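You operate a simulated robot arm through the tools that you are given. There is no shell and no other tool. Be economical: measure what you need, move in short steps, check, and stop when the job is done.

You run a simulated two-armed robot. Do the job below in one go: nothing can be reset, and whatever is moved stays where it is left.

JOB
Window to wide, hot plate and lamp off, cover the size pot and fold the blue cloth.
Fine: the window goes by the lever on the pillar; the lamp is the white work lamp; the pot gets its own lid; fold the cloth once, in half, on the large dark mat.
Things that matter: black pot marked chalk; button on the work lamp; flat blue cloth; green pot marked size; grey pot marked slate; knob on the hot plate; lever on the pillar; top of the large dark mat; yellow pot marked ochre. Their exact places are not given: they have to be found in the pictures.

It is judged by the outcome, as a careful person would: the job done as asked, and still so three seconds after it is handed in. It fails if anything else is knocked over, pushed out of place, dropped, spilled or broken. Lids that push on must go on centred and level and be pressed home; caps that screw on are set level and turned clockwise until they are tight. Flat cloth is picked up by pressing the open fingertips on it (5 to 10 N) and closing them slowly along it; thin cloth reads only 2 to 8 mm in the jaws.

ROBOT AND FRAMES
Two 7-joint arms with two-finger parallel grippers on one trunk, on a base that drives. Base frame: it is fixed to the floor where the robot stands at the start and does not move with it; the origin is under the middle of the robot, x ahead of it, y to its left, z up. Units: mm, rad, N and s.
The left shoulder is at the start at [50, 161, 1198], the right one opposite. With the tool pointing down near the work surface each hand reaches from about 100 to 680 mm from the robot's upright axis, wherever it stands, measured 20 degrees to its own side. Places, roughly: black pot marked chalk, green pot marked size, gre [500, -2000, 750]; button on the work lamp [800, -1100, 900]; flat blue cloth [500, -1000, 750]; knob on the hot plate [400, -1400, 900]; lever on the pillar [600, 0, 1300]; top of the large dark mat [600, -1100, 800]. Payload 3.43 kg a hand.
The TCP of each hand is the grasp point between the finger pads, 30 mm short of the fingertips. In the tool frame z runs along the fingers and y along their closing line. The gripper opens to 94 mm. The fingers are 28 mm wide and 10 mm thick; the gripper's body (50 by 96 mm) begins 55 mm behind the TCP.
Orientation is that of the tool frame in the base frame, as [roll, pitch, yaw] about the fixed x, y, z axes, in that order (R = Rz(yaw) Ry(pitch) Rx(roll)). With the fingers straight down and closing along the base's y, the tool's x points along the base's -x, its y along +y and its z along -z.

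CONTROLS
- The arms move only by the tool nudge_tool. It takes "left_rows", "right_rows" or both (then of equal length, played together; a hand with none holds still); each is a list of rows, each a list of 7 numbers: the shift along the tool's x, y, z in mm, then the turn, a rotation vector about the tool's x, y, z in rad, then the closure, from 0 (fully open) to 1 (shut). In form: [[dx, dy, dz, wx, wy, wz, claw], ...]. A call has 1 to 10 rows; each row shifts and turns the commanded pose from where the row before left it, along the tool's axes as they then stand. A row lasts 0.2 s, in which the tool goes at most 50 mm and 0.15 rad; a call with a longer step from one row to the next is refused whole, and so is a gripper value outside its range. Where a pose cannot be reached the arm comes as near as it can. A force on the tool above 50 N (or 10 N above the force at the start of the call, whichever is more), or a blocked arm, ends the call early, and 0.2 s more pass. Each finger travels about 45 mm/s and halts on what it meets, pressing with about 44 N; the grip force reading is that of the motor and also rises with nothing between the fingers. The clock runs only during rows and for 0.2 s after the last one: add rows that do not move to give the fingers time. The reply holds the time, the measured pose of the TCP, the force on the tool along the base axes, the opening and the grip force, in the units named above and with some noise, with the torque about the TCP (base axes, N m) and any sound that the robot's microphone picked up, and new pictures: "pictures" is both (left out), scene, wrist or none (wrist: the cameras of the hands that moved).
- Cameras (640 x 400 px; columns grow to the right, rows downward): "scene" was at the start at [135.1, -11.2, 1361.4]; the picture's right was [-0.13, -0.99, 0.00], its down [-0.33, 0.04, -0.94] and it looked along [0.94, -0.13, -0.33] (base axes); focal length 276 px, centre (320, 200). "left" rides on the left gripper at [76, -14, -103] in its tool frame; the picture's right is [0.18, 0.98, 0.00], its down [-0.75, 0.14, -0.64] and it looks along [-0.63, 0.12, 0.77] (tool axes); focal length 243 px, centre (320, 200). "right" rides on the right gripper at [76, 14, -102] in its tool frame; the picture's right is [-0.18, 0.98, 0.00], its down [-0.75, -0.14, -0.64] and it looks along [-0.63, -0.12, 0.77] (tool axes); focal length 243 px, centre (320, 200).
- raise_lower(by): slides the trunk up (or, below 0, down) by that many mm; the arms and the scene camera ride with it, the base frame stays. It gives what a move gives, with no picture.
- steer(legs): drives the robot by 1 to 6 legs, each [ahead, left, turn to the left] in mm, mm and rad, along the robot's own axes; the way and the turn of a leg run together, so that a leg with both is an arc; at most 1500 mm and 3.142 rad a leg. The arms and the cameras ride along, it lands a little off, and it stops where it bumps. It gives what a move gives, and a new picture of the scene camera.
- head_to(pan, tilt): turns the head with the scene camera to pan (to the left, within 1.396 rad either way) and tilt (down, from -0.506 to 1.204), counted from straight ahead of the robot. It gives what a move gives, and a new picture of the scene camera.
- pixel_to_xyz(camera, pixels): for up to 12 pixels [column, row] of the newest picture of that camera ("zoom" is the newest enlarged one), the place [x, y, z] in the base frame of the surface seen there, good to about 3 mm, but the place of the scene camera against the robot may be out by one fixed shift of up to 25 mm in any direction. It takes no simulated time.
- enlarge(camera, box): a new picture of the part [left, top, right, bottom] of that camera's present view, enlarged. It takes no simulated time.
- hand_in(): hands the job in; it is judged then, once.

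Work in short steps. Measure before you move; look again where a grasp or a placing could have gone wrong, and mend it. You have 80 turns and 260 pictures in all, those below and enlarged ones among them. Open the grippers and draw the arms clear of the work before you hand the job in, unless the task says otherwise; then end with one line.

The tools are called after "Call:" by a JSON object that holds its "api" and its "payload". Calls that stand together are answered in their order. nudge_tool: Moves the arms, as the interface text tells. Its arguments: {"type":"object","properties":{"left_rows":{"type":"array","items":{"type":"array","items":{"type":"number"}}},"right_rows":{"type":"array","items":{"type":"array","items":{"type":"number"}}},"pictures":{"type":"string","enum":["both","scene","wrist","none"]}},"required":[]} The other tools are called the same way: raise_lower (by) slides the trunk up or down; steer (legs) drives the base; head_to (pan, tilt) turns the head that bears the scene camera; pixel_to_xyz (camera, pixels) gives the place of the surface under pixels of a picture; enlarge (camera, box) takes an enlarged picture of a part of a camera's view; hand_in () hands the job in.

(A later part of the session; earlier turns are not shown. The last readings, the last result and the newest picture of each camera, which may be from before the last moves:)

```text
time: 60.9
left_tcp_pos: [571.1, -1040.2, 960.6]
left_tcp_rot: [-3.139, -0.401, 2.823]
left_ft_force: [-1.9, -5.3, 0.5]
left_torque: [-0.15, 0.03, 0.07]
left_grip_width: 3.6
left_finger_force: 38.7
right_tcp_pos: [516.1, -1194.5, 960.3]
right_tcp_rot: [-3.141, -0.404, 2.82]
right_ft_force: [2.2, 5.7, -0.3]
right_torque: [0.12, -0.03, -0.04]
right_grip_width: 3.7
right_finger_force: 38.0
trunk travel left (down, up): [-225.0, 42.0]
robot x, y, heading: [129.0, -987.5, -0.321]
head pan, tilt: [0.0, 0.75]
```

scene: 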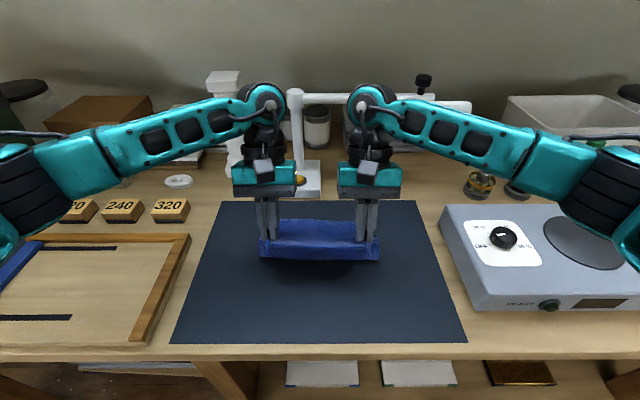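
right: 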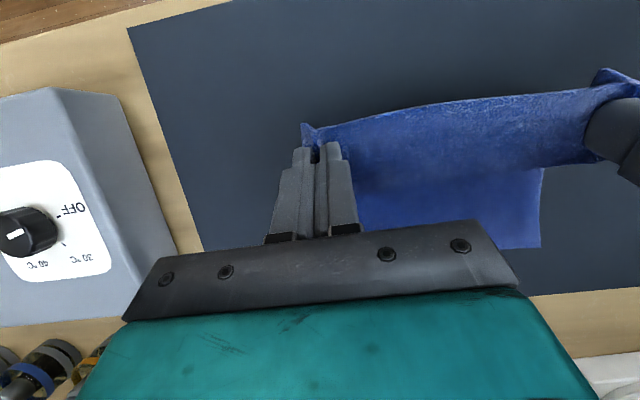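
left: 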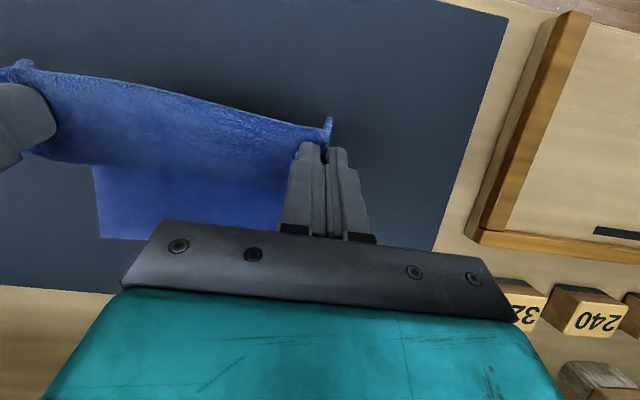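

The near half hangs cleanly between both hands. The lamp's arm is behind at f≈700, so I limit the tilt to 0.5 rad and carry the edge over to about 20 mm above the far half.

Call:
{"api": "nudge_tool", "payload": {"left_rows": [[-35.9, -1, -9.4, 0, 0.1, 0, 1], [-33.6, 0, 1, 0, 0, 0, 1], [-28.6, 0, 10.6, 0, 0, 0, 1], [-20.7, 0, 14.9, 0, 0, 0, 1], [0, 0, 0, 0, 0, 0, 1]], "right_rows": [[-35.9, 1, -9.4, 0, 0.1, 0, 1], [-33.6, 0, 1, 0, 0, 0, 1], [-28.6, 0, 10.6, 0, 0, 0, 1], [-20.7, 0, 14.9, 0, 0, 0, 1], [0, 0, 0, 0, 0, 0, 1]]}}

Call:
{"api": "enlarge", "payload": {"camera": "scene", "box": [200, 100, 440, 280]}}

```text
time: 62.0
left_tcp_pos: [653.3, -1065.6, 893.3]
left_tcp_rot: [-3.137, -0.499, 2.821]
left_ft_force: [-2.3, -6.3, -0.4]
left_torque: [-0.16, 0.05, 0.04]
left_grip_width: 3.5
left_finger_force: 38.5
left hand out of reach, approached as far as the arm can: row 4
right_tcp_pos: [600.5, -1219.5, 895.5]
right_tcp_rot: [3.14, -0.502, 2.825]
right_ft_force: [3.0, 6.8, 0.7]
right_torque: [0.15, -0.08, -0.07]
right_grip_width: 3.5
right_finger_force: 38.0
right hand out of reach, approached as far as the arm can: row 4
trunk travel left (down, up): [-225.0, 42.0]
robot x, y, heading: [128.8, -987.5, -0.319]
head pan, tilt: [0.0, 0.75]
```

scene: 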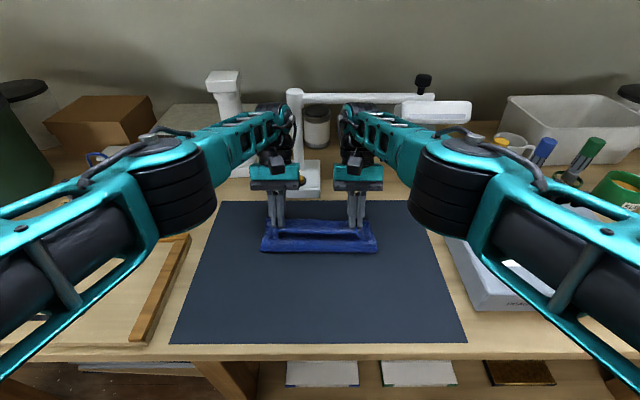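
right: 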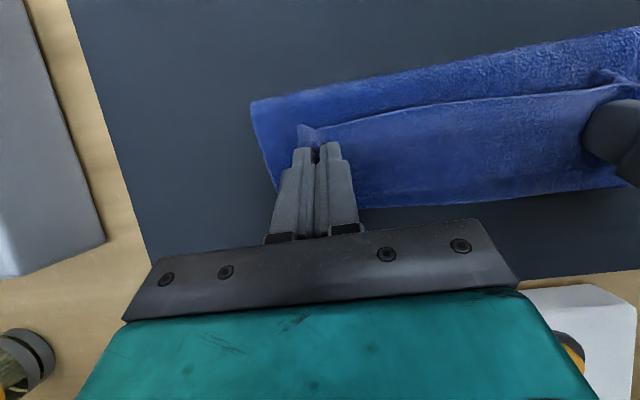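
left: 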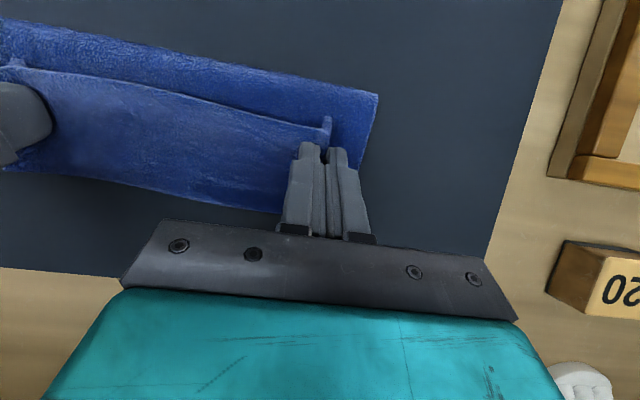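

```text
2.22 times, centred on (320, 190) of scene
```

zoom: 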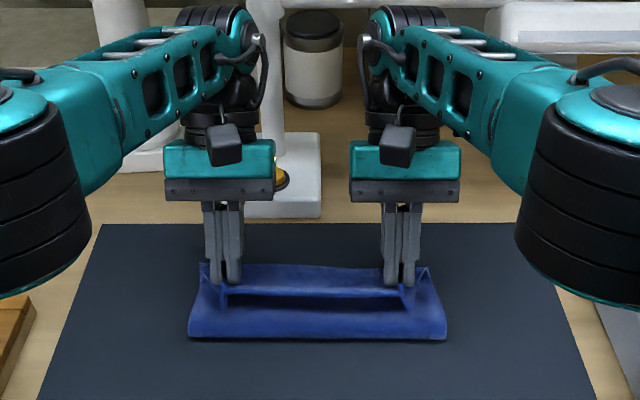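

The edge is over the far half, with the hem still turned toward me on top, as expected without full hand rotation. Position is right (edge unfolds to ≈225 of 227 mm). I lower a bit, then open slowly.

Call:
{"api": "nudge_tool", "payload": {"left_rows": [[-4.3, 0, 7.9, 0, 0, 0, 1], [-4.3, 0, 5, 0, 0, 0, 1], [0, 0, 0, 0, 0, 0, 0.9], [0, 0, 0, 0, 0, 0, 0.8], [0, 0, 0, 0, 0, 0, 0.75], [0, 0, 0, 0, 0, 0, 0.7]], "right_rows": [[-4.3, 0, 7.9, 0, 0, 0, 1], [-4.3, 0, 5, 0, 0, 0, 1], [0, 0, 0, 0, 0, 0, 0.9], [0, 0, 0, 0, 0, 0, 0.8], [0, 0, 0, 0, 0, 0, 0.75], [0, 0, 0, 0, 0, 0, 0.7]]}}

Call:
{"api": "enlarge", "payload": {"camera": "scene", "box": [200, 100, 440, 280]}}

```text
time: 63.5
left_tcp_pos: [651.8, -1062.5, 881.1]
left_tcp_rot: [3.141, -0.498, 2.825]
left_ft_force: [1.2, -0.1, 9.5]
left_torque: [0.06, 0.0, -0.03]
left_grip_width: 23.9
left_finger_force: 0.1
left hand out of reach, approached as far as the arm can: row 2
right_tcp_pos: [594.9, -1220.5, 882.3]
right_tcp_rot: [-3.14, -0.5, 2.818]
right_ft_force: [0.0, 0.1, 4.8]
right_torque: [-0.02, 0.01, 0.0]
right_grip_width: 26.3
right_finger_force: 0.1
right hand out of reach, approached as far as the arm can: row 2
trunk travel left (down, up): [-225.0, 42.0]
robot x, y, heading: [127.7, -984.8, -0.312]
head pan, tilt: [0.0, 0.75]
```

scene: 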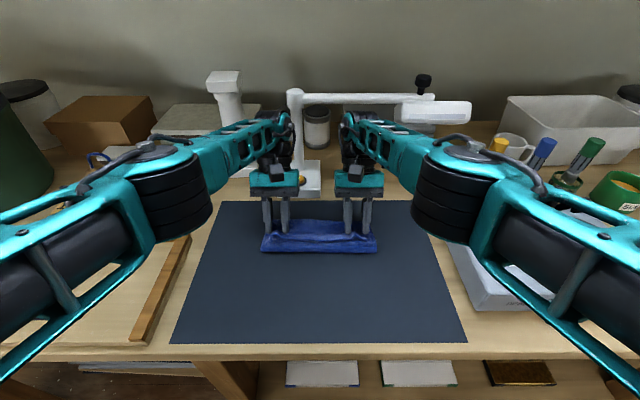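
right: 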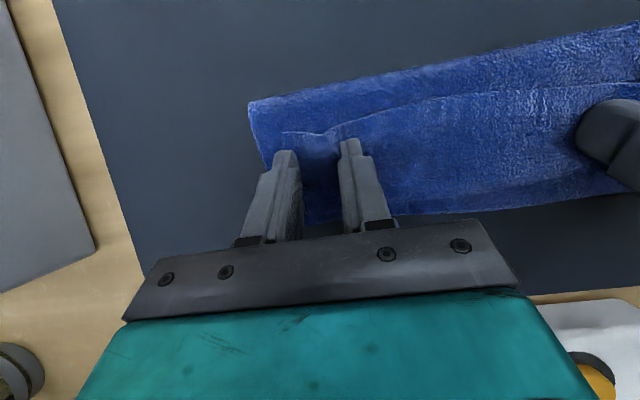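
left: 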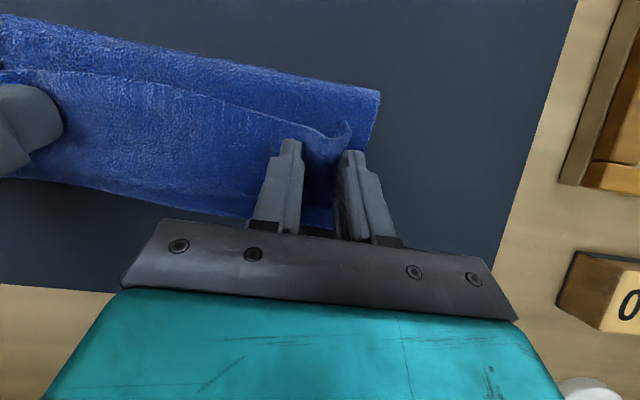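

```text
2.22 times, centred on (320, 190) of scene
```

zoom: 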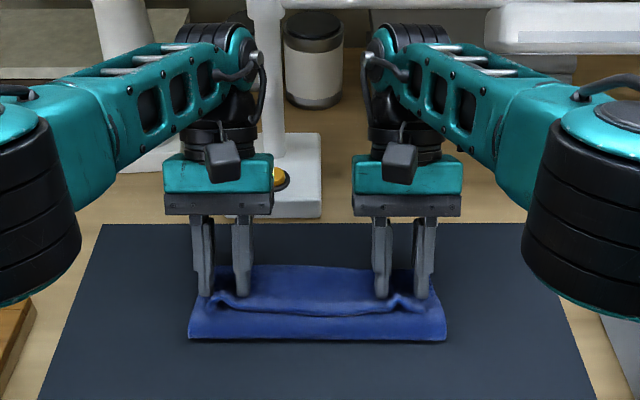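

The fingers are open and the hem lies turned back on top. I lift both hands straight up to let it relax, and look.

Call:
{"api": "nudge_tool", "payload": {"left_rows": [[12, 0, -17, 0, 0, 0, 0.7], [15, 0, -20, 0, 0, 0, 0.7], [15, 0, -20, 0, 0, 0, 0.7], [30, 8, -15, 0, -0.1, 0, 0.7], [30, 8, -10, 0, -0.1, 0, 1], [30, 8, 0, 0, -0.1, 0, 1], [30, 8, 0, 0, -0.1, 0, 1]], "right_rows": [[12, 0, -17, 0, 0, 0, 0.7], [15, 0, -20, 0, 0, 0, 0.7], [15, 0, -20, 0, 0, 0, 0.7], [30, -8, -15, 0, -0.1, 0, 0.7], [30, -8, -10, 0, -0.1, 0, 1], [30, -8, 0, 0, -0.1, 0, 1], [30, -8, 0, 0, -0.1, 0, 1]]}}

Call:
{"api": "enlarge", "payload": {"camera": "scene", "box": [220, 170, 420, 290]}}

```text
time: 65.0
left_tcp_pos: [555.3, -996.0, 1013.5]
left_tcp_rot: [-3.138, -0.098, 2.827]
left_ft_force: [0.6, -0.4, 0.1]
left_torque: [-0.01, 0.01, 0.0]
left_grip_width: 0.0
left_finger_force: 32.6
right_tcp_pos: [502.7, -1216.3, 1011.4]
right_tcp_rot: [-3.139, -0.1, 2.814]
right_ft_force: [0.0, -0.4, 0.3]
right_torque: [0.01, -0.05, 0.02]
right_grip_width: 0.0
right_finger_force: 32.5
right hand out of reach, approached as far as the arm can: row 1, 2, 3, 4
trunk travel left (down, up): [-225.0, 42.0]
robot x, y, heading: [127.9, -987.3, -0.316]
head pan, tilt: [0.0, 0.75]
```

scene: 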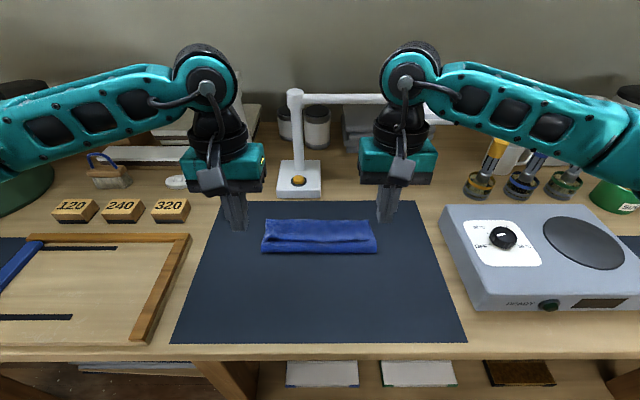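
right: 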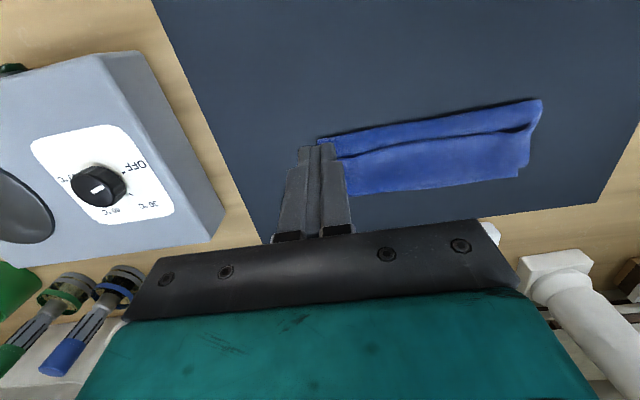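
left: 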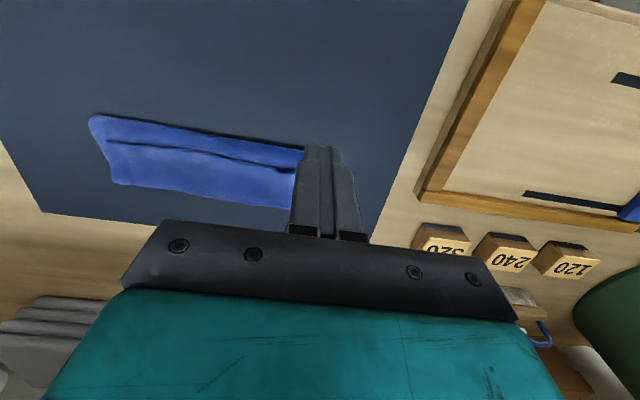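

```text
3.20 times, centred on (320, 230) of scene
```

zoom: 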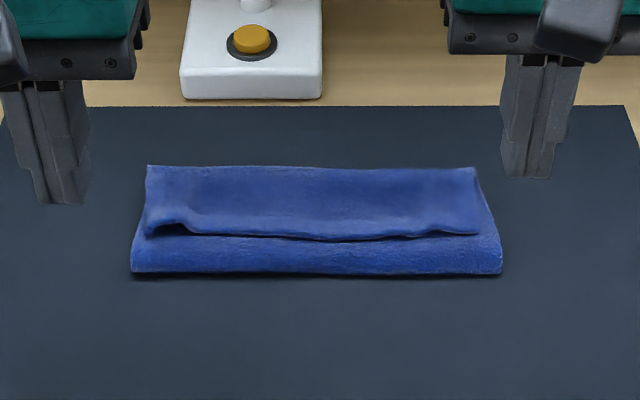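

The hem is folded back over the top layer (edge line at zoom row ≈235). I measure how far.

Call:
{"api": "pixel_to_xyz", "payload": {"camera": "zoom", "pixels": [[150, 168], [472, 170], [133, 268], [500, 270], [190, 226], [320, 238], [470, 232], [320, 270], [320, 172], [310, 200], [150, 232], [168, 222]]}}

Call:
{"api": "enlarge", "payload": {"camera": "left", "box": [60, 90, 340, 230]}}

Call:
{"api": "enlarge", "payload": {"camera": "right", "box": [300, 70, 580, 210]}}

```text
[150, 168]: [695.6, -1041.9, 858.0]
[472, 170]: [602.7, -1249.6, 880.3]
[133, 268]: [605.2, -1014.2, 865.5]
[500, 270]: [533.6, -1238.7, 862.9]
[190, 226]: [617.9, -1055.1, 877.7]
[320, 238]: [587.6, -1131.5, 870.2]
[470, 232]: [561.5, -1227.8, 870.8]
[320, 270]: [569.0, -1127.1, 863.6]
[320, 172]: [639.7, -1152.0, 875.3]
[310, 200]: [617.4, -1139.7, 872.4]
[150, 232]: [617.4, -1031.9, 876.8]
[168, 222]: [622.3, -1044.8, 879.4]
```

```text
2.29 times, centred on (200, 160) of left
```

zoom: 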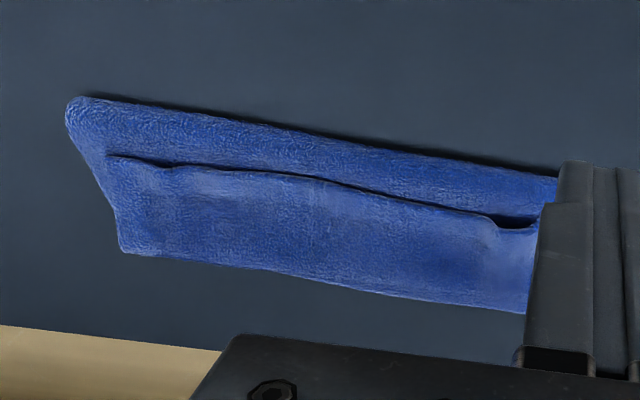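

```text
2.29 times, centred on (440, 140) of right
```

zoom: 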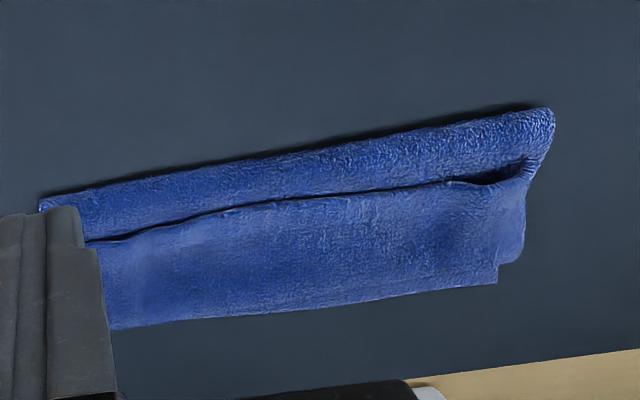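

The near edge came to rest folded back over the top layer, so the fold must be redone with a hinge-like pinch (fingers closing along the fold direction). I test how far both hands can yaw outward (cameras pointing away from each other).

Call:
{"api": "nudge_tool", "payload": {"left_rows": [[0, 5, 0, 0, -0.1, 0, 0.6], [0, 5, 0, 0, 0, 0.15, 0.6], [0, 0, 0, 0, 0, 0.15, 0.6], [0, 0, 0, 0, 0, 0.15, 0.6], [0, 0, 0, 0, 0, 0.15, 0.6], [0, 0, 0, 0, 0, 0.15, 0.6], [0, 0, 0, 0, 0, 0.15, 0.6], [0, 0, 0, 0, 0, 0.15, 0.6], [0, 0, 0, 0, 0, 0.15, 0.6], [0, 0, 0, 0, 0, 0.15, 0.6]], "right_rows": [[0, -5, 0, 0, -0.1, 0, 0.6], [0, -5, 0, 0, 0, -0.15, 0.6], [0, 0, 0, 0, 0, -0.15, 0.6], [0, 0, 0, 0, 0, -0.15, 0.6], [0, 0, 0, 0, 0, -0.15, 0.6], [0, 0, 0, 0, 0, -0.15, 0.6], [0, 0, 0, 0, 0, -0.15, 0.6], [0, 0, 0, 0, 0, -0.15, 0.6], [0, 0, 0, 0, 0, -0.15, 0.6], [0, 0, 0, 0, 0, -0.15, 0.6]]}}

```text
time: 67.2
left_tcp_pos: [560.2, -988.3, 1012.9]
left_tcp_rot: [3.141, -0.001, 1.724]
left_ft_force: [0.9, -0.4, -0.1]
left_torque: [0.01, 0.04, 0.0]
left_grip_width: 37.6
left_finger_force: 0.1
left hand out of reach, approached as far as the arm can: row 9, 10
right_tcp_pos: [479.7, -1220.7, 1015.4]
right_tcp_rot: [3.141, -0.004, -2.314]
right_ft_force: [0.3, 0.1, 0.4]
right_torque: [0.01, 0.03, 0.0]
right_grip_width: 37.7
right_finger_force: 0.1
right hand out of reach, approached as far as the arm can: row 9, 10
trunk travel left (down, up): [-225.0, 42.0]
robot x, y, heading: [124.5, -986.7, -0.315]
head pan, tilt: [0.0, 0.75]
```

scene: 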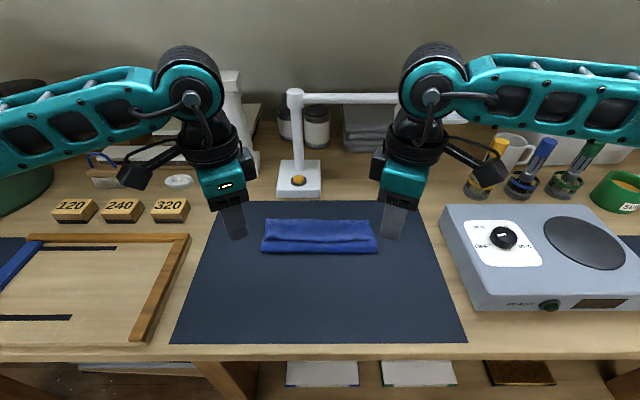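
right: 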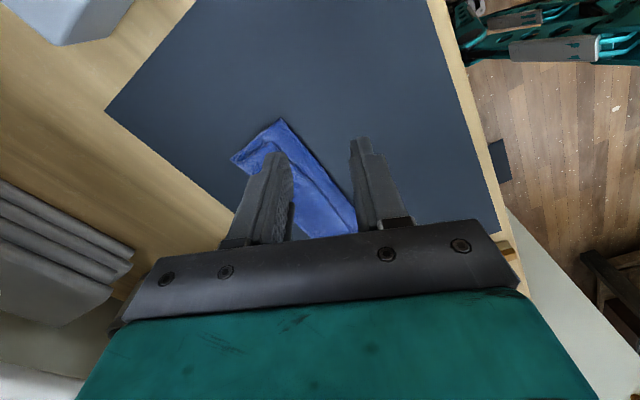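
left: 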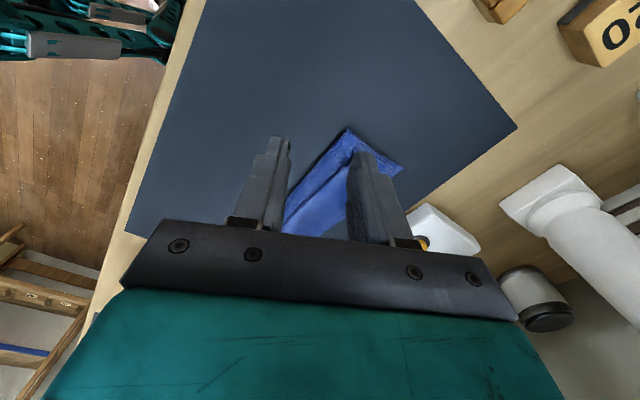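

Both hands yaw about 63° outward, good enough. Now I zoom the wrist views to locate the hem edge at each corner.

Call:
{"api": "enlarge", "payload": {"camera": "left", "box": [260, 110, 430, 250]}}

Call:
{"api": "pixel_to_xyz", "payload": {"camera": "zoom", "pixels": [[324, 75], [400, 110], [520, 235], [330, 155], [260, 200], [200, 250], [150, 280], [210, 290], [250, 270], [345, 140], [380, 150], [440, 190]]}}

Call:
{"api": "enlarge", "payload": {"camera": "right", "box": [210, 100, 380, 240]}}

Call:
{"api": "pixel_to_xyz", "payload": {"camera": "zoom", "pixels": [[280, 70], [85, 225], [260, 140], [300, 170], [360, 230], [420, 290], [360, 150], [450, 250], [240, 165], [180, 160], [330, 270], [400, 200]]}}

```text
2.86 times, centred on (345, 180) of left
```

zoom: 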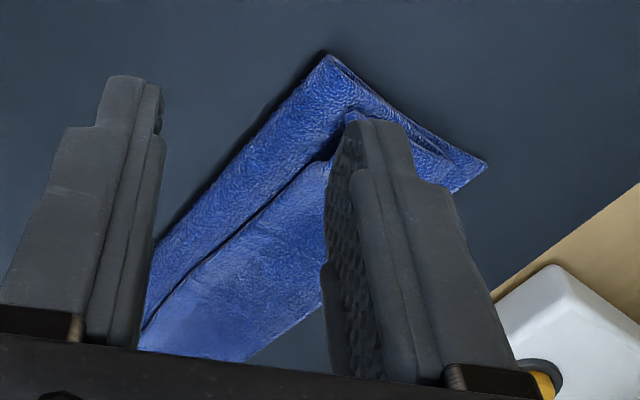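

```text
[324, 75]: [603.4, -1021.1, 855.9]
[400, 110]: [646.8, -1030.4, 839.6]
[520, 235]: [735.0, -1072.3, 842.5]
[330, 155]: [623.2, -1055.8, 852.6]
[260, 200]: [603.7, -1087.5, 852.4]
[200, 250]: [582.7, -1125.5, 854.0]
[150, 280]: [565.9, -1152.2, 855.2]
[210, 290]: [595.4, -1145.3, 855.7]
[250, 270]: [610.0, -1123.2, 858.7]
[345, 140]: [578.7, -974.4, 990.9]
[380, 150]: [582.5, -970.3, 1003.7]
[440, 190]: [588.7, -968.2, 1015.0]
```

```text
2.86 times, centred on (295, 170) of right
```

zoom: 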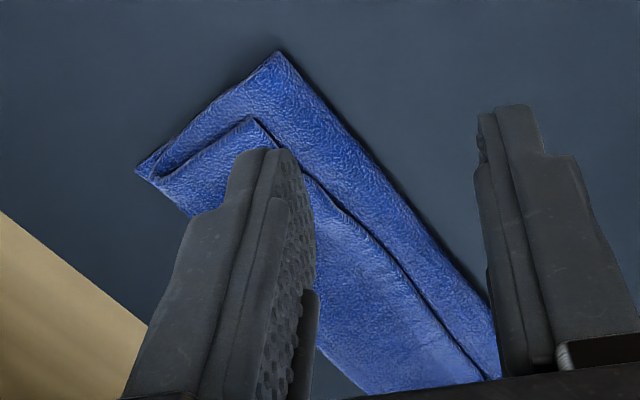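

```text
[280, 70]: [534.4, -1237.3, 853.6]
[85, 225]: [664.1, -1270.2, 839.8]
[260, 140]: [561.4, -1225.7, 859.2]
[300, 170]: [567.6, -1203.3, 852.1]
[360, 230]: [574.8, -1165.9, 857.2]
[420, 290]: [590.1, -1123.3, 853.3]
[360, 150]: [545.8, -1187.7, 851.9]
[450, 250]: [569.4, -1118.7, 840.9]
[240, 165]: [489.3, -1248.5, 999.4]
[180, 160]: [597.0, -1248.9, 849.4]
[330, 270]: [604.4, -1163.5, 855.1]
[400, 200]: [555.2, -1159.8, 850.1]
```

Hem edge found: about (623,-1056) left and (566,-1205) right, lying at z≈855. I move both hands over pinch points ~18 mm inside the hem edge, gap ~24 mm.

Call:
{"api": "nudge_tool", "payload": {"left_rows": [[-20.5, 17.4, 0, 0, 0, 0, 0.74], [-20.5, 17.3, 0, 0, 0, 0, 0.74], [-20.5, 17.3, 20, 0, 0, 0, 0.74], [-20, 17.4, 20, 0, 0, 0, 0.74], [0, 0, 34, 0, 0, 0, 0.74], [0, 0, 34, 0, 0, 0, 0.74], [0, 0, 0, 0, 0, 0, 0.74]], "right_rows": [[-16.3, -19, 0, 0, 0, 0, 0.74], [-16.3, -19, 0, 0, 0, 0, 0.74], [-16.2, -19, 20, 0, 0, 0, 0.74], [-16.2, -19, 20, 0, 0, 0, 0.74], [0, 0, 35, 0, 0, 0, 0.74], [0, 0, 35, 0, 0, 0, 0.74], [0, 0, 0, 0, 0, 0, 0.74]]}}

Call:
{"api": "enlarge", "payload": {"camera": "scene", "box": [220, 170, 420, 290]}}

```text
time: 68.8
left_tcp_pos: [559.1, -988.5, 942.3]
left_tcp_rot: [-3.141, 0.002, 1.725]
left_ft_force: [0.3, 0.8, 0.0]
left_torque: [0.0, 0.01, 0.0]
left_grip_width: 24.6
left_finger_force: 0.1
left hand out of reach, approached as far as the arm can: row 1, 2, 3, 4
right_tcp_pos: [479.7, -1222.3, 946.2]
right_tcp_rot: [3.141, -0.003, -2.316]
right_ft_force: [-1.2, 0.3, 0.5]
right_torque: [0.0, 0.01, -0.02]
right_grip_width: 24.5
right_finger_force: 0.1
right hand out of reach, approached as far as the arm can: row 1, 2, 3, 4
trunk travel left (down, up): [-225.0, 42.0]
robot x, y, heading: [126.2, -984.7, -0.318]
head pan, tilt: [0.0, 0.75]
```

scene: 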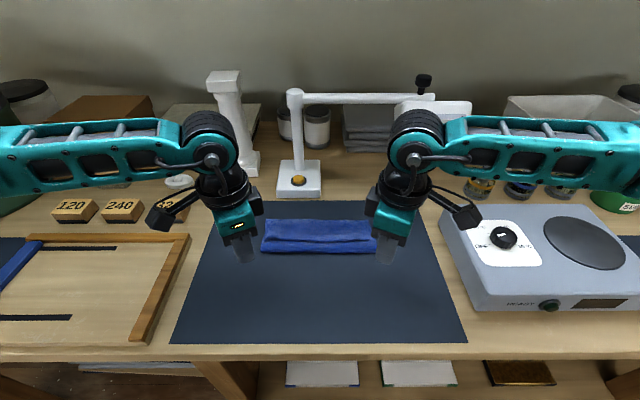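
right: 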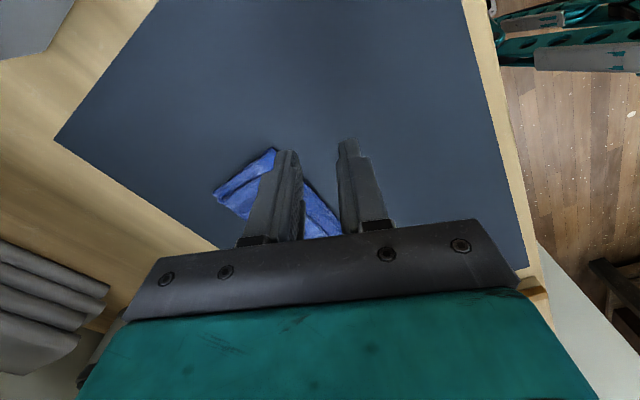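
left: 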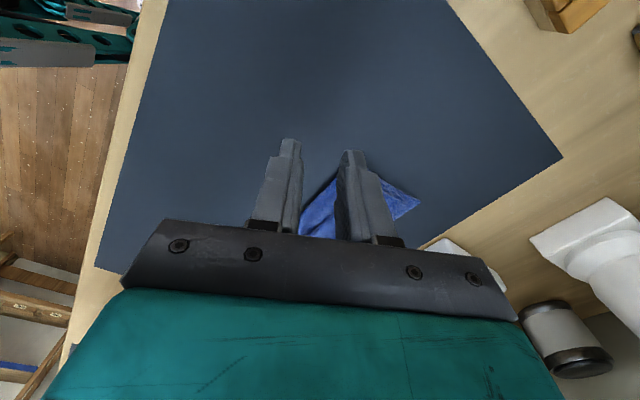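

```text
3.20 times, centred on (320, 230) of scene
```

zoom: 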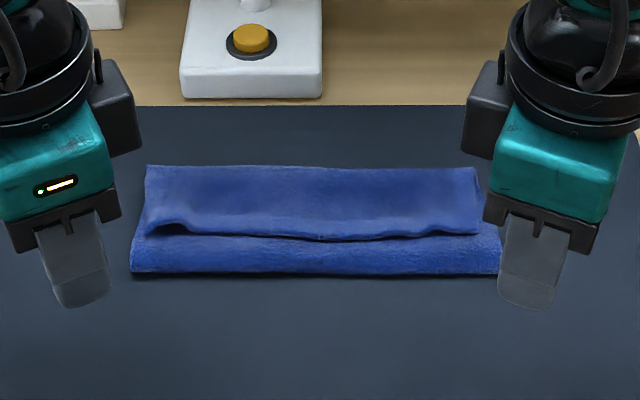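

With that yaw the arms cannot go forward. I change plan: the right hand, yawed the other way (camera inward), will flip the hem alone from its middle; the left hand draws aside. First I raise and re-yaw.

Call:
{"api": "nudge_tool", "payload": {"left_rows": [[0, 0, -15, 0, 0, -0.11, 0.5], [0, 0, -15, 0, 0, -0.11, 0], [0, 0, -15, 0, 0, -0.11, 0], [0, 0, -15, 0, 0, -0.11, 0], [0, 0, -10, 0, 0, -0.11, 0], [0, 0, 0, 0, 0, -0.11, 0], [0, 0, 0, 0, 0, -0.11, 0], [0, 10, 0, 0, 0, -0.11, 0], [0, 15, 0, 0, 0, -0.11, 0], [0, 15, 0, 0, 0, -0.11, 0]], "right_rows": [[0, 0, -10, 0, 0, 0.15, 0.74], [0, 0, -10, 0, 0, 0.15, 0.74], [0, 0, -10, 0, 0, 0.15, 0.74], [0, 0, -10, 0, 0, 0.15, 0.74], [0, 0, 0, 0, 0, 0.15, 0.74], [0, 0, 0, 0, 0, 0.15, 0.74], [0, 0, 0, 0, 0, 0.15, 0.74], [0, 0, 0, 0, 0, 0.15, 0.74], [0, 0, 0, 0, 0, 0.15, 0.74], [0, 0, 0, 0, 0, 0.15, 0.74]], "pictures": "none"}}

Call:
{"api": "nudge_tool", "payload": {"left_rows": [[20, 25, 0, 0, 0, 0, 0], [20, 25, 0, 0, 0, 0, 0], [20, 25, 0, 0, 0, 0, 0], [0, 0, 0, 0, 0, 0, 0], [0, 0, 0, 0, 0, 0, 0], [0, 0, 0, 0, 0, 0, 0], [0, 0, 0, 0, 0, 0, 0], [0, 0, 0, 0, 0, 0, 0]], "right_rows": [[0, 0, 0, 0, 0, 0.15, 0.74], [0, 0, 0, 0, 0, 0.15, 0.74], [0, 0, 0, 0, 0, 0.15, 0.74], [0, 0, 0, 0, 0, 0.15, 0.74], [0, 0, 0, 0, 0, 0.15, 0.74], [0, 0, 0, 0, 0, 0.15, 0.74], [0, 0, 0, 0, 0, 0.15, 0.74], [0, 0, 0, 0, 0, 0.05, 0.74]], "pictures": "scene"}}

```text
time: 71.0
left_tcp_pos: [581.1, -953.3, 1013.5]
left_tcp_rot: [-3.14, 0.001, 2.826]
left_ft_force: [0.0, -0.7, 1.1]
left_torque: [0.02, 0.0, 0.0]
left_grip_width: 94.1
left_finger_force: 0.0
right_tcp_pos: [479.8, -1220.7, 984.9]
right_tcp_rot: [-3.139, 0.0, 2.466]
right_ft_force: [0.3, -0.2, -0.5]
right_torque: [-0.01, 0.0, 0.0]
right_grip_width: 24.4
right_finger_force: 0.0
trunk travel left (down, up): [-225.0, 42.0]
robot x, y, heading: [128.1, -983.5, -0.316]
head pan, tilt: [0.0, 0.75]
```

```text
time: 72.8
left_tcp_pos: [546.4, -863.8, 1014.5]
left_tcp_rot: [-3.141, 0.0, 2.825]
left_ft_force: [-0.3, 0.4, -0.5]
left_torque: [-0.02, 0.03, 0.01]
left_grip_width: 93.8
left_finger_force: 0.1
right_tcp_pos: [480.2, -1221.0, 985.3]
right_tcp_rot: [-3.14, 0.002, 1.366]
right_ft_force: [0.6, 0.4, 0.4]
right_torque: [-0.02, -0.01, 0.0]
right_grip_width: 24.5
right_finger_force: 0.1
trunk travel left (down, up): [-225.0, 42.0]
robot x, y, heading: [123.2, -980.2, -0.318]
head pan, tilt: [0.0, 0.75]
```

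scene: 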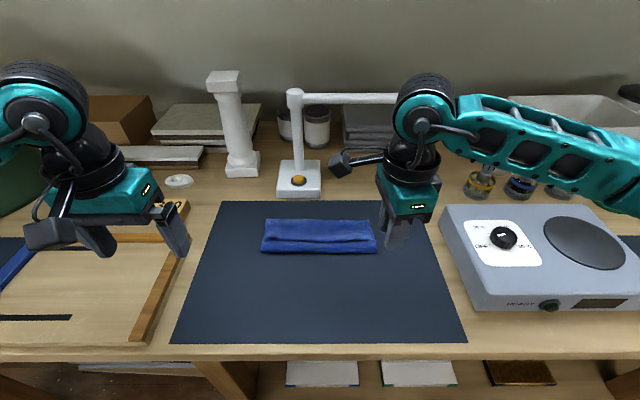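

The inward yaw works fully. I move the right hand over the middle of the hem edge (target ≈(594,-1135)).

Call:
{"api": "nudge_tool", "payload": {"right_rows": [[0, 0, 0, 0, 0, 0.11, 0.74], [29, 20, 0, 0, 0, 0, 0.74], [29, 20, 0, 0, 0, 0, 0.74], [29, 20, 0, 0, 0, 0, 0.74], [30, 21, 10, 0, 0, 0, 0.74], [0, 0, 35, 0, 0, 0, 0.74], [0, 0, 35, 0, 0, 0, 0.74], [0, 0, 0, 0, 0, 0, 0.74]]}}

Call:
{"api": "enlarge", "payload": {"camera": "scene", "box": [220, 170, 420, 290]}}

```text
time: 74.7
left_tcp_pos: [545.5, -864.6, 1014.5]
left_tcp_rot: [-3.141, -0.001, 2.827]
left_ft_force: [0.4, 0.1, -0.1]
left_torque: [0.01, 0.0, -0.01]
left_grip_width: 93.9
left_finger_force: 0.0
right_tcp_pos: [593.9, -1133.4, 905.6]
right_tcp_rot: [-3.139, 0.002, 1.261]
right_ft_force: [-0.3, -0.1, -0.1]
right_torque: [0.03, -0.02, -0.03]
right_grip_width: 24.5
right_finger_force: 0.0
trunk travel left (down, up): [-225.0, 42.0]
robot x, y, heading: [123.6, -984.8, -0.316]
head pan, tilt: [0.0, 0.75]
```

scene: 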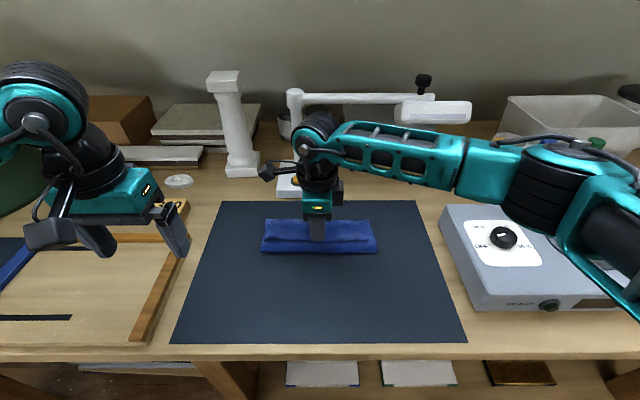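
right: 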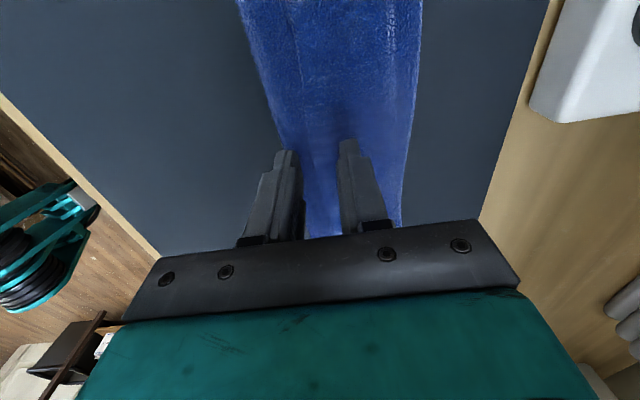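

```text
3.20 times, centred on (320, 230) of scene
```

zoom: 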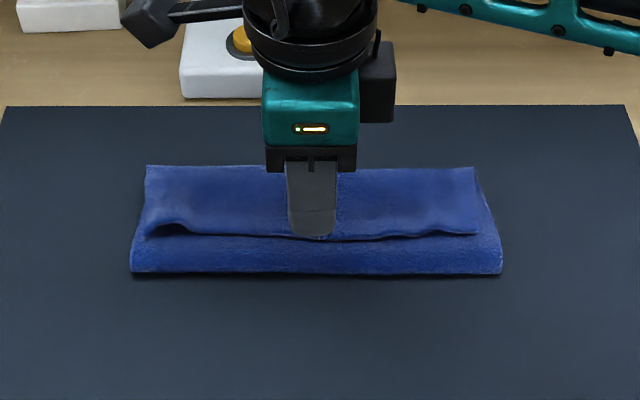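

The front finger would land partly off the hem edge, so I shift 8 mm forward, then descend to light contact.

Call:
{"api": "nudge_tool", "payload": {"right_rows": [[0, 8, 0, 0, 0, 0, 0.74], [0, 0, 10, 0, 0, 0, 0.74], [0, 0, 7, 0, 0, 0, 0.74], [0, 0, 2, 0, 0, 0, 0.74], [0, 0, 2, 0, 0, 0, 0.74]], "pictures": "none"}}

```text
time: 75.8
left_tcp_pos: [546.2, -864.1, 1013.9]
left_tcp_rot: [-3.14, 0.0, 2.826]
left_ft_force: [-0.8, -0.3, 0.8]
left_torque: [0.02, 0.03, -0.01]
left_grip_width: 94.1
left_finger_force: 0.1
right_tcp_pos: [601.1, -1137.5, 884.5]
right_tcp_rot: [-3.139, 0.001, 1.26]
right_ft_force: [0.9, 0.5, 0.1]
right_torque: [0.02, 0.03, -0.01]
right_grip_width: 24.3
right_finger_force: 0.0
trunk travel left (down, up): [-225.0, 42.0]
robot x, y, heading: [124.9, -986.0, -0.32]
head pan, tilt: [0.0, 0.75]
```

Call:
{"api": "nudge_tool", "payload": {"right_rows": [[0, 0, 1.5, 0, 0, 0, 0.74], [0, 0, 1.5, 0, 0, 0, 0.74]], "pictures": "none"}}

```text
time: 76.5
left_tcp_pos: [544.4, -864.3, 1013.8]
left_tcp_rot: [3.141, 0.0, 2.825]
left_ft_force: [0.8, 0.0, -0.2]
left_torque: [0.02, 0.04, 0.0]
left_grip_width: 94.0
left_finger_force: 0.0
right_tcp_pos: [600.3, -1137.4, 882.1]
right_tcp_rot: [-3.141, -0.002, 1.258]
right_ft_force: [-0.3, -0.4, 2.0]
right_torque: [-0.03, -0.03, 0.01]
right_grip_width: 24.5
right_finger_force: 0.1
trunk travel left (down, up): [-225.0, 42.0]
robot x, y, heading: [127.5, -985.5, -0.318]
head pan, tilt: [0.0, 0.75]
```

Contact at 2 N with the tips at z≈852. I press 1.5 mm more and close slowly on the top layer, then look.

Call:
{"api": "nudge_tool", "payload": {"right_rows": [[0, 0, 1.5, 0, 0, 0, 0.74], [0, 0, 0, 0, 0, 0, 0.79], [0, 0, 0, 0, 0, 0, 0.84], [0, 0, 0, 0, 0, 0, 0.89], [0, 0, 0, 0, 0, 0, 0.94], [0, 0, 0, 0, 0, 0, 1], [0, 0, 0, 0, 0, 0, 1], [0, 0, -15, 0, 0, 0, 1], [0, 0, -15, 0, 0, 0, 1], [0, 0, 0, 0, 0, 0, 1]], "pictures": "wrist"}}

Call:
{"api": "enlarge", "payload": {"camera": "scene", "box": [220, 170, 420, 290]}}

```text
time: 78.7
left_tcp_pos: [546.1, -863.7, 1013.6]
left_tcp_rot: [3.141, 0.001, 2.825]
left_ft_force: [0.1, -0.3, -0.4]
left_torque: [-0.05, -0.01, 0.01]
left_grip_width: 93.8
left_finger_force: 0.0
right_tcp_pos: [600.9, -1137.2, 911.0]
right_tcp_rot: [-3.139, 0.002, 1.26]
right_ft_force: [-1.1, -0.7, 0.0]
right_torque: [0.03, 0.03, -0.02]
right_grip_width: 3.4
right_finger_force: 37.9
trunk travel left (down, up): [-225.0, 42.0]
robot x, y, heading: [126.8, -987.1, -0.322]
head pan, tilt: [0.0, 0.75]
```

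right: 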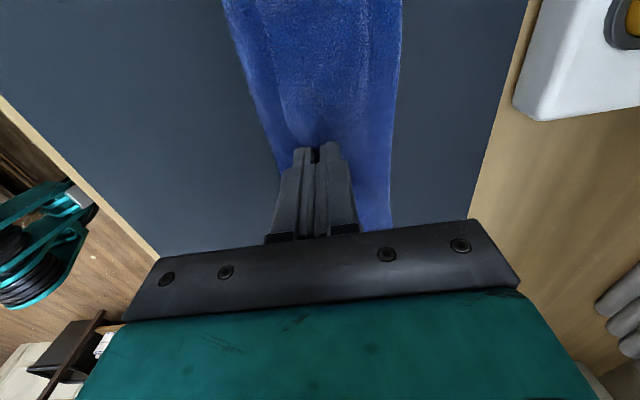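

```text
3.20 times, centred on (320, 230) of scene
```

zoom: 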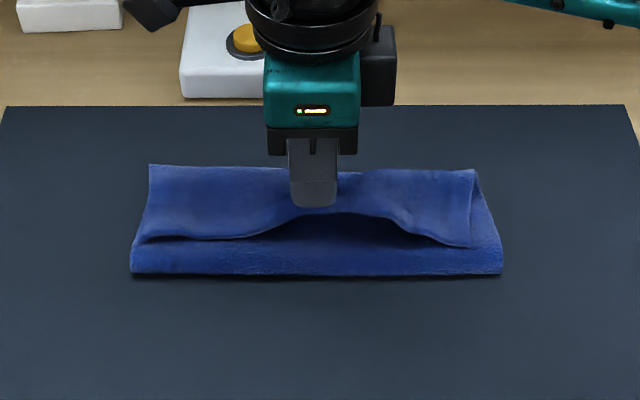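

Only the top hem layer is held (3.4 mm). I carry it back over the crease first so the sheet relaxes, then forward in a low arc so the edge lands at the far edge.

Call:
{"api": "nudge_tool", "payload": {"right_rows": [[0, -20, -15, 0, 0, 0, 1], [0, -30, -15, 0, 0, 0, 1], [0, -27, 0, 0, 0, 0, 1], [0, 0, 0, 0, 0, 0, 1], [0, 0, 0, 0, 0, 0, 1]], "pictures": "scene"}}

Call:
{"api": "nudge_tool", "payload": {"right_rows": [[0, 20, -5, 0, 0, 0, 1], [0, 20, 0, 0, 0, 0, 1], [0, 23, 7, 0, 0, 0, 1], [0, 22, 8, 0, 0, 0, 1], [0, 20, 15, 0, 0, 0, 1], [0, 9, 18, 0, 0, 0, 1], [0, 0, 0, 0, 0, 0, 1]]}}

Call:
{"api": "enlarge", "payload": {"camera": "scene", "box": [220, 170, 420, 290]}}

```text
time: 79.8
left_tcp_pos: [546.8, -864.6, 1014.5]
left_tcp_rot: [3.141, 0.002, 2.825]
left_ft_force: [0.1, 0.5, -0.6]
left_torque: [-0.01, 0.01, -0.01]
left_grip_width: 94.0
left_finger_force: 0.0
right_tcp_pos: [528.8, -1115.1, 939.1]
right_tcp_rot: [-3.138, 0.001, 1.26]
right_ft_force: [0.4, -1.0, 0.1]
right_torque: [0.01, 0.01, -0.02]
right_grip_width: 3.0
right_finger_force: 38.1
trunk travel left (down, up): [-225.0, 42.0]
robot x, y, heading: [128.5, -987.7, -0.319]
head pan, tilt: [0.0, 0.75]
```

scene: 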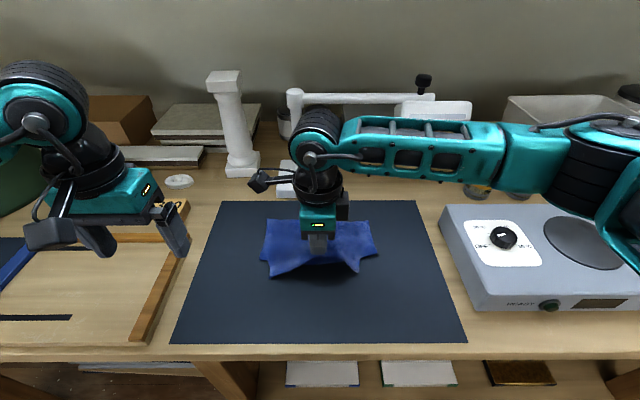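

```text
time: 81.5
left_tcp_pos: [544.8, -865.0, 1014.8]
left_tcp_rot: [3.141, 0.0, 2.826]
left_ft_force: [-0.6, -0.5, 1.1]
left_torque: [-0.01, 0.03, 0.01]
left_grip_width: 93.8
left_finger_force: 0.1
right_tcp_pos: [636.2, -1149.7, 897.2]
right_tcp_rot: [-3.141, 0.001, 1.261]
right_ft_force: [0.1, 0.7, -0.2]
right_torque: [-0.04, 0.05, 0.01]
right_grip_width: 2.8
right_finger_force: 37.4
trunk travel left (down, up): [-225.0, 42.0]
robot x, y, heading: [128.6, -983.1, -0.317]
head pan, tilt: [0.0, 0.75]
```

scene: 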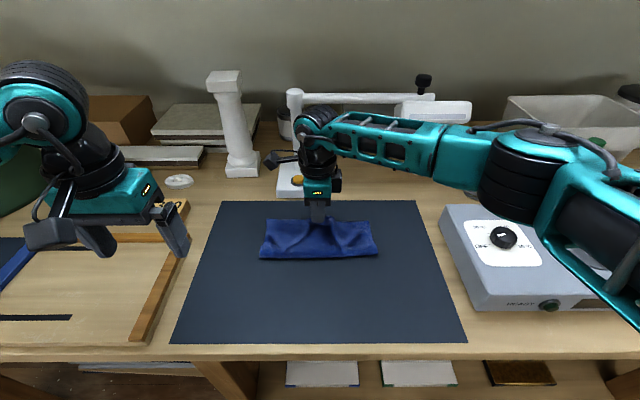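
right: 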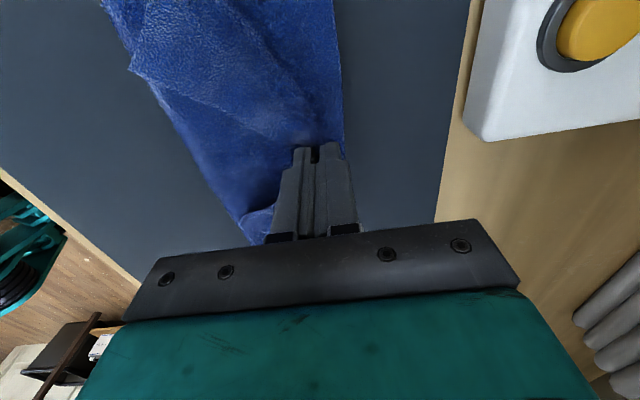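

```text
3.20 times, centred on (320, 230) of scene
```

zoom: 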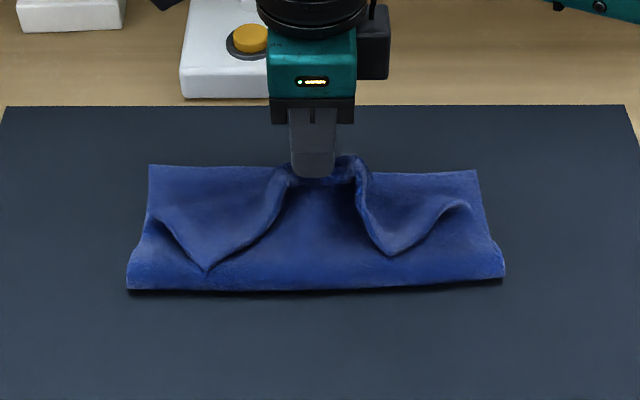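

The middle has flipped correctly and the crease moved back to about the half line, but the two corners lag as triangular flaps (tips at zoom (207,270) and (390,252)). I set the middle down and release, then will flip each corner; meanwhile the left hand yaws inward.

Call:
{"api": "nudge_tool", "payload": {"right_rows": [[0, 2, 10, 0, 0, 0, 1], [0, 1, 5, 0, 0, 0, 1], [0, 0, 0, 0, 0, 0, 0.93], [0, 0, 0, 0, 0, 0, 0.87], [0, 0, 0, 0, 0, 0, 0.82], [0, 0, -20, 0, 0, 0, 0.82], [0, 0, -30, 0, 0, 0, 0.82], [-20, -20, -30, 0, 0, 0, 0.78], [-30, -20, 0, 0, 0, 0, 0.78], [0, 0, 0, 0, 0, 0, 0.78]], "left_rows": [[0, 0, 0, 0, 0, -0.15, 0.3], [0, 0, 0, 0, 0, -0.15, 0.6], [0, 0, 0, 0, 0, -0.15, 0.78], [0, 0, 0, 0, 0, -0.15, 0.78], [0, 0, 0, 0, 0, -0.15, 0.78], [0, 0, 0, 0, 0, -0.15, 0.78], [0, 0, 0, 0, 0, -0.15, 0.78], [0, 0, 0, 0, 0, 0, 0.78], [0, 0, 0, 0, 0, 0, 0.78], [0, 0, 0, 0, 0, 0, 0.78]]}}

Call:
{"api": "enlarge", "payload": {"camera": "scene", "box": [220, 170, 420, 290]}}

Call:
{"api": "pixel_to_xyz", "payload": {"camera": "zoom", "pixels": [[207, 265], [390, 248], [150, 168], [475, 173], [129, 285], [502, 275], [320, 285], [160, 218], [465, 205], [210, 235], [395, 225], [280, 195]]}}

```text
time: 83.7
left_tcp_pos: [545.5, -863.9, 1013.3]
left_tcp_rot: [-3.141, -0.002, -2.407]
left_ft_force: [0.0, 0.9, 0.9]
left_torque: [0.02, 0.03, 0.01]
left_grip_width: 21.0
left_finger_force: 0.0
right_tcp_pos: [586.2, -1185.6, 962.8]
right_tcp_rot: [-3.14, 0.002, 1.259]
right_ft_force: [0.6, 0.4, 0.7]
right_torque: [0.02, -0.02, -0.04]
right_grip_width: 20.4
right_finger_force: 0.0
trunk travel left (down, up): [-225.0, 42.0]
robot x, y, heading: [123.9, -985.3, -0.316]
head pan, tilt: [0.0, 0.75]
```

scene: 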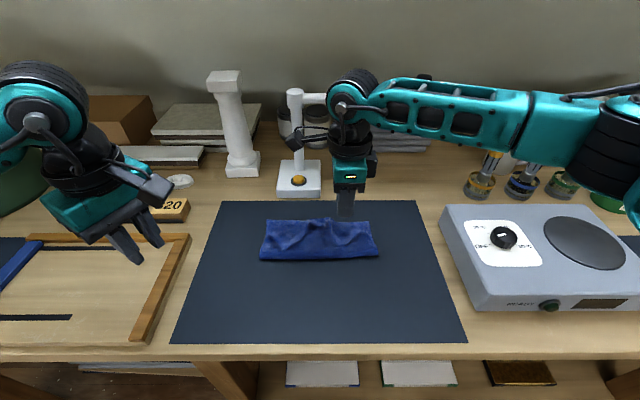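
right: 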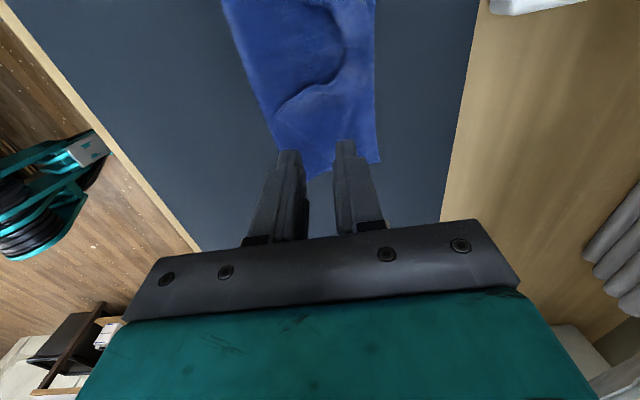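
left: 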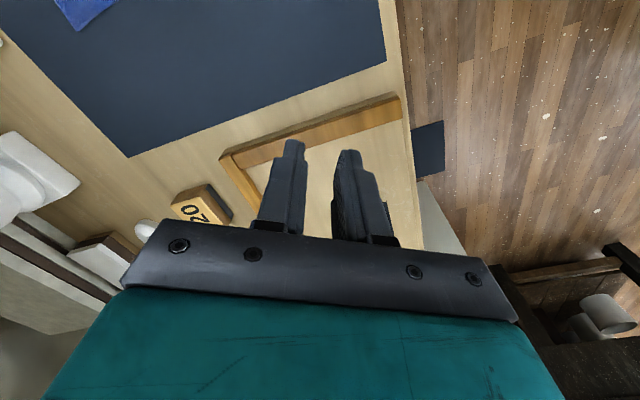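

```text
3.20 times, centred on (320, 230) of scene
```

zoom: 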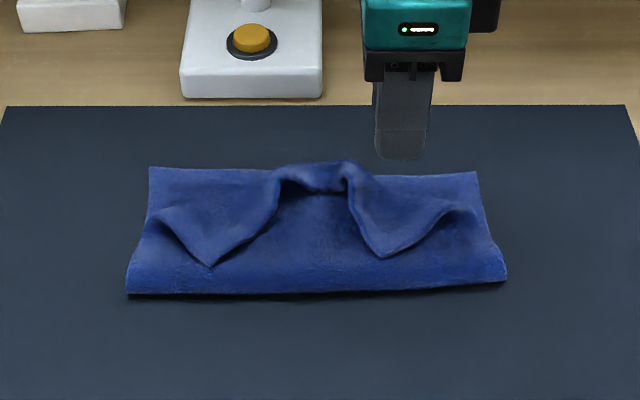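

```text
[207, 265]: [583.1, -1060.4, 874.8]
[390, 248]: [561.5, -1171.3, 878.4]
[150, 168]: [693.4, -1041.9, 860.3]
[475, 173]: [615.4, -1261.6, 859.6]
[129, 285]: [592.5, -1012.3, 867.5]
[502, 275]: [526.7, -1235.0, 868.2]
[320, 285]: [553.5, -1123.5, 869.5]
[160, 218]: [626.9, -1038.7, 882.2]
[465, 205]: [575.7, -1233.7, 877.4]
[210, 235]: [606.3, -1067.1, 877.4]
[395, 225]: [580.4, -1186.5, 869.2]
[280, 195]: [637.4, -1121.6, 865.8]
```

The crease is now near the half line. I flip the right corner: rotate the right hand toward the diagonal and go above the flap tip at ≈(570,-1185).

Call:
{"api": "nudge_tool", "payload": {"right_rows": [[0, 0, 0, 0, 0, 0.15, 0.78], [0, 0, 0, 0, 0, 0.15, 0.78], [0, 0, 0, 0, 0, 0.15, 0.78], [-10, -12.5, 10, 0, 0, 0, 0.78], [0, 0, 25, 0, 0, 0, 0.78], [0, 0, 25, 0, 0, 0, 0.78], [0, 0, 0, 0, 0, 0, 0.78]], "pictures": "wrist"}}

Call:
{"api": "enlarge", "payload": {"camera": "scene", "box": [220, 170, 420, 290]}}

```text
time: 85.2
left_tcp_pos: [545.7, -864.6, 1014.2]
left_tcp_rot: [-3.141, 0.0, -2.406]
left_ft_force: [0.1, 0.1, -0.3]
left_torque: [0.0, 0.0, 0.02]
left_grip_width: 20.5
left_finger_force: 0.0
right_tcp_pos: [568.2, -1183.3, 901.8]
right_tcp_rot: [-3.141, 0.002, 0.809]
right_ft_force: [-0.8, 0.0, -0.2]
right_torque: [-0.01, 0.0, 0.03]
right_grip_width: 20.6
right_finger_force: 0.0
trunk travel left (down, up): [-225.0, 42.0]
robot x, y, heading: [125.6, -983.8, -0.318]
head pan, tilt: [0.0, 0.75]
```

right: 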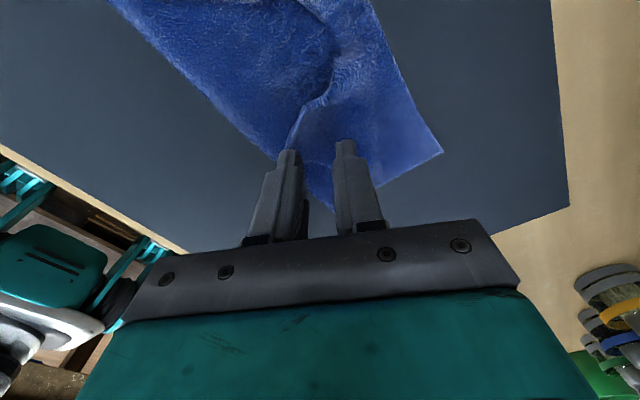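

```text
3.20 times, centred on (320, 230) of scene
```

zoom: 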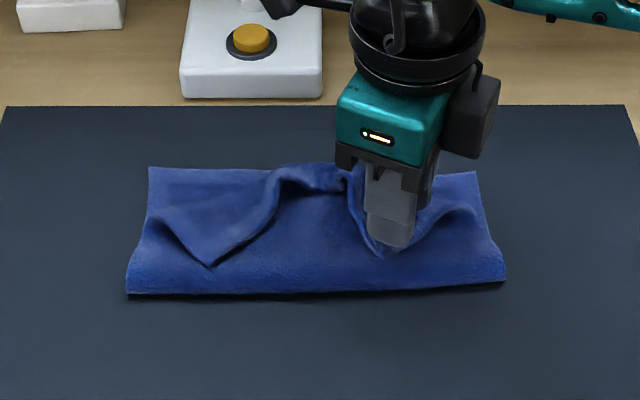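

The hand is over the flap tip. I shift 6 mm inward and descend until contact.

Call:
{"api": "nudge_tool", "payload": {"right_rows": [[0, 6, 0, 0, 0, 0, 0.78], [0, 0, 10, 0, 0, 0, 0.78], [0, 0, 5, 0, 0, 0, 0.78], [0, 0, 3, 0, 0, 0, 0.78], [0, 0, 2, 0, 0, 0, 0.78]], "pictures": "none"}}

```text
time: 86.5
left_tcp_pos: [545.3, -864.7, 1014.2]
left_tcp_rot: [-3.141, 0.002, -2.409]
left_ft_force: [0.8, 0.7, 0.1]
left_torque: [0.02, -0.01, -0.02]
left_grip_width: 21.0
left_finger_force: 0.0
right_tcp_pos: [574.7, -1188.4, 883.2]
right_tcp_rot: [-3.141, 0.001, 0.81]
right_ft_force: [-0.3, -0.8, 1.7]
right_torque: [0.03, -0.01, -0.01]
right_grip_width: 20.7
right_finger_force: 0.1
trunk travel left (down, up): [-225.0, 42.0]
robot x, y, heading: [126.3, -984.3, -0.316]
head pan, tilt: [0.0, 0.75]
```

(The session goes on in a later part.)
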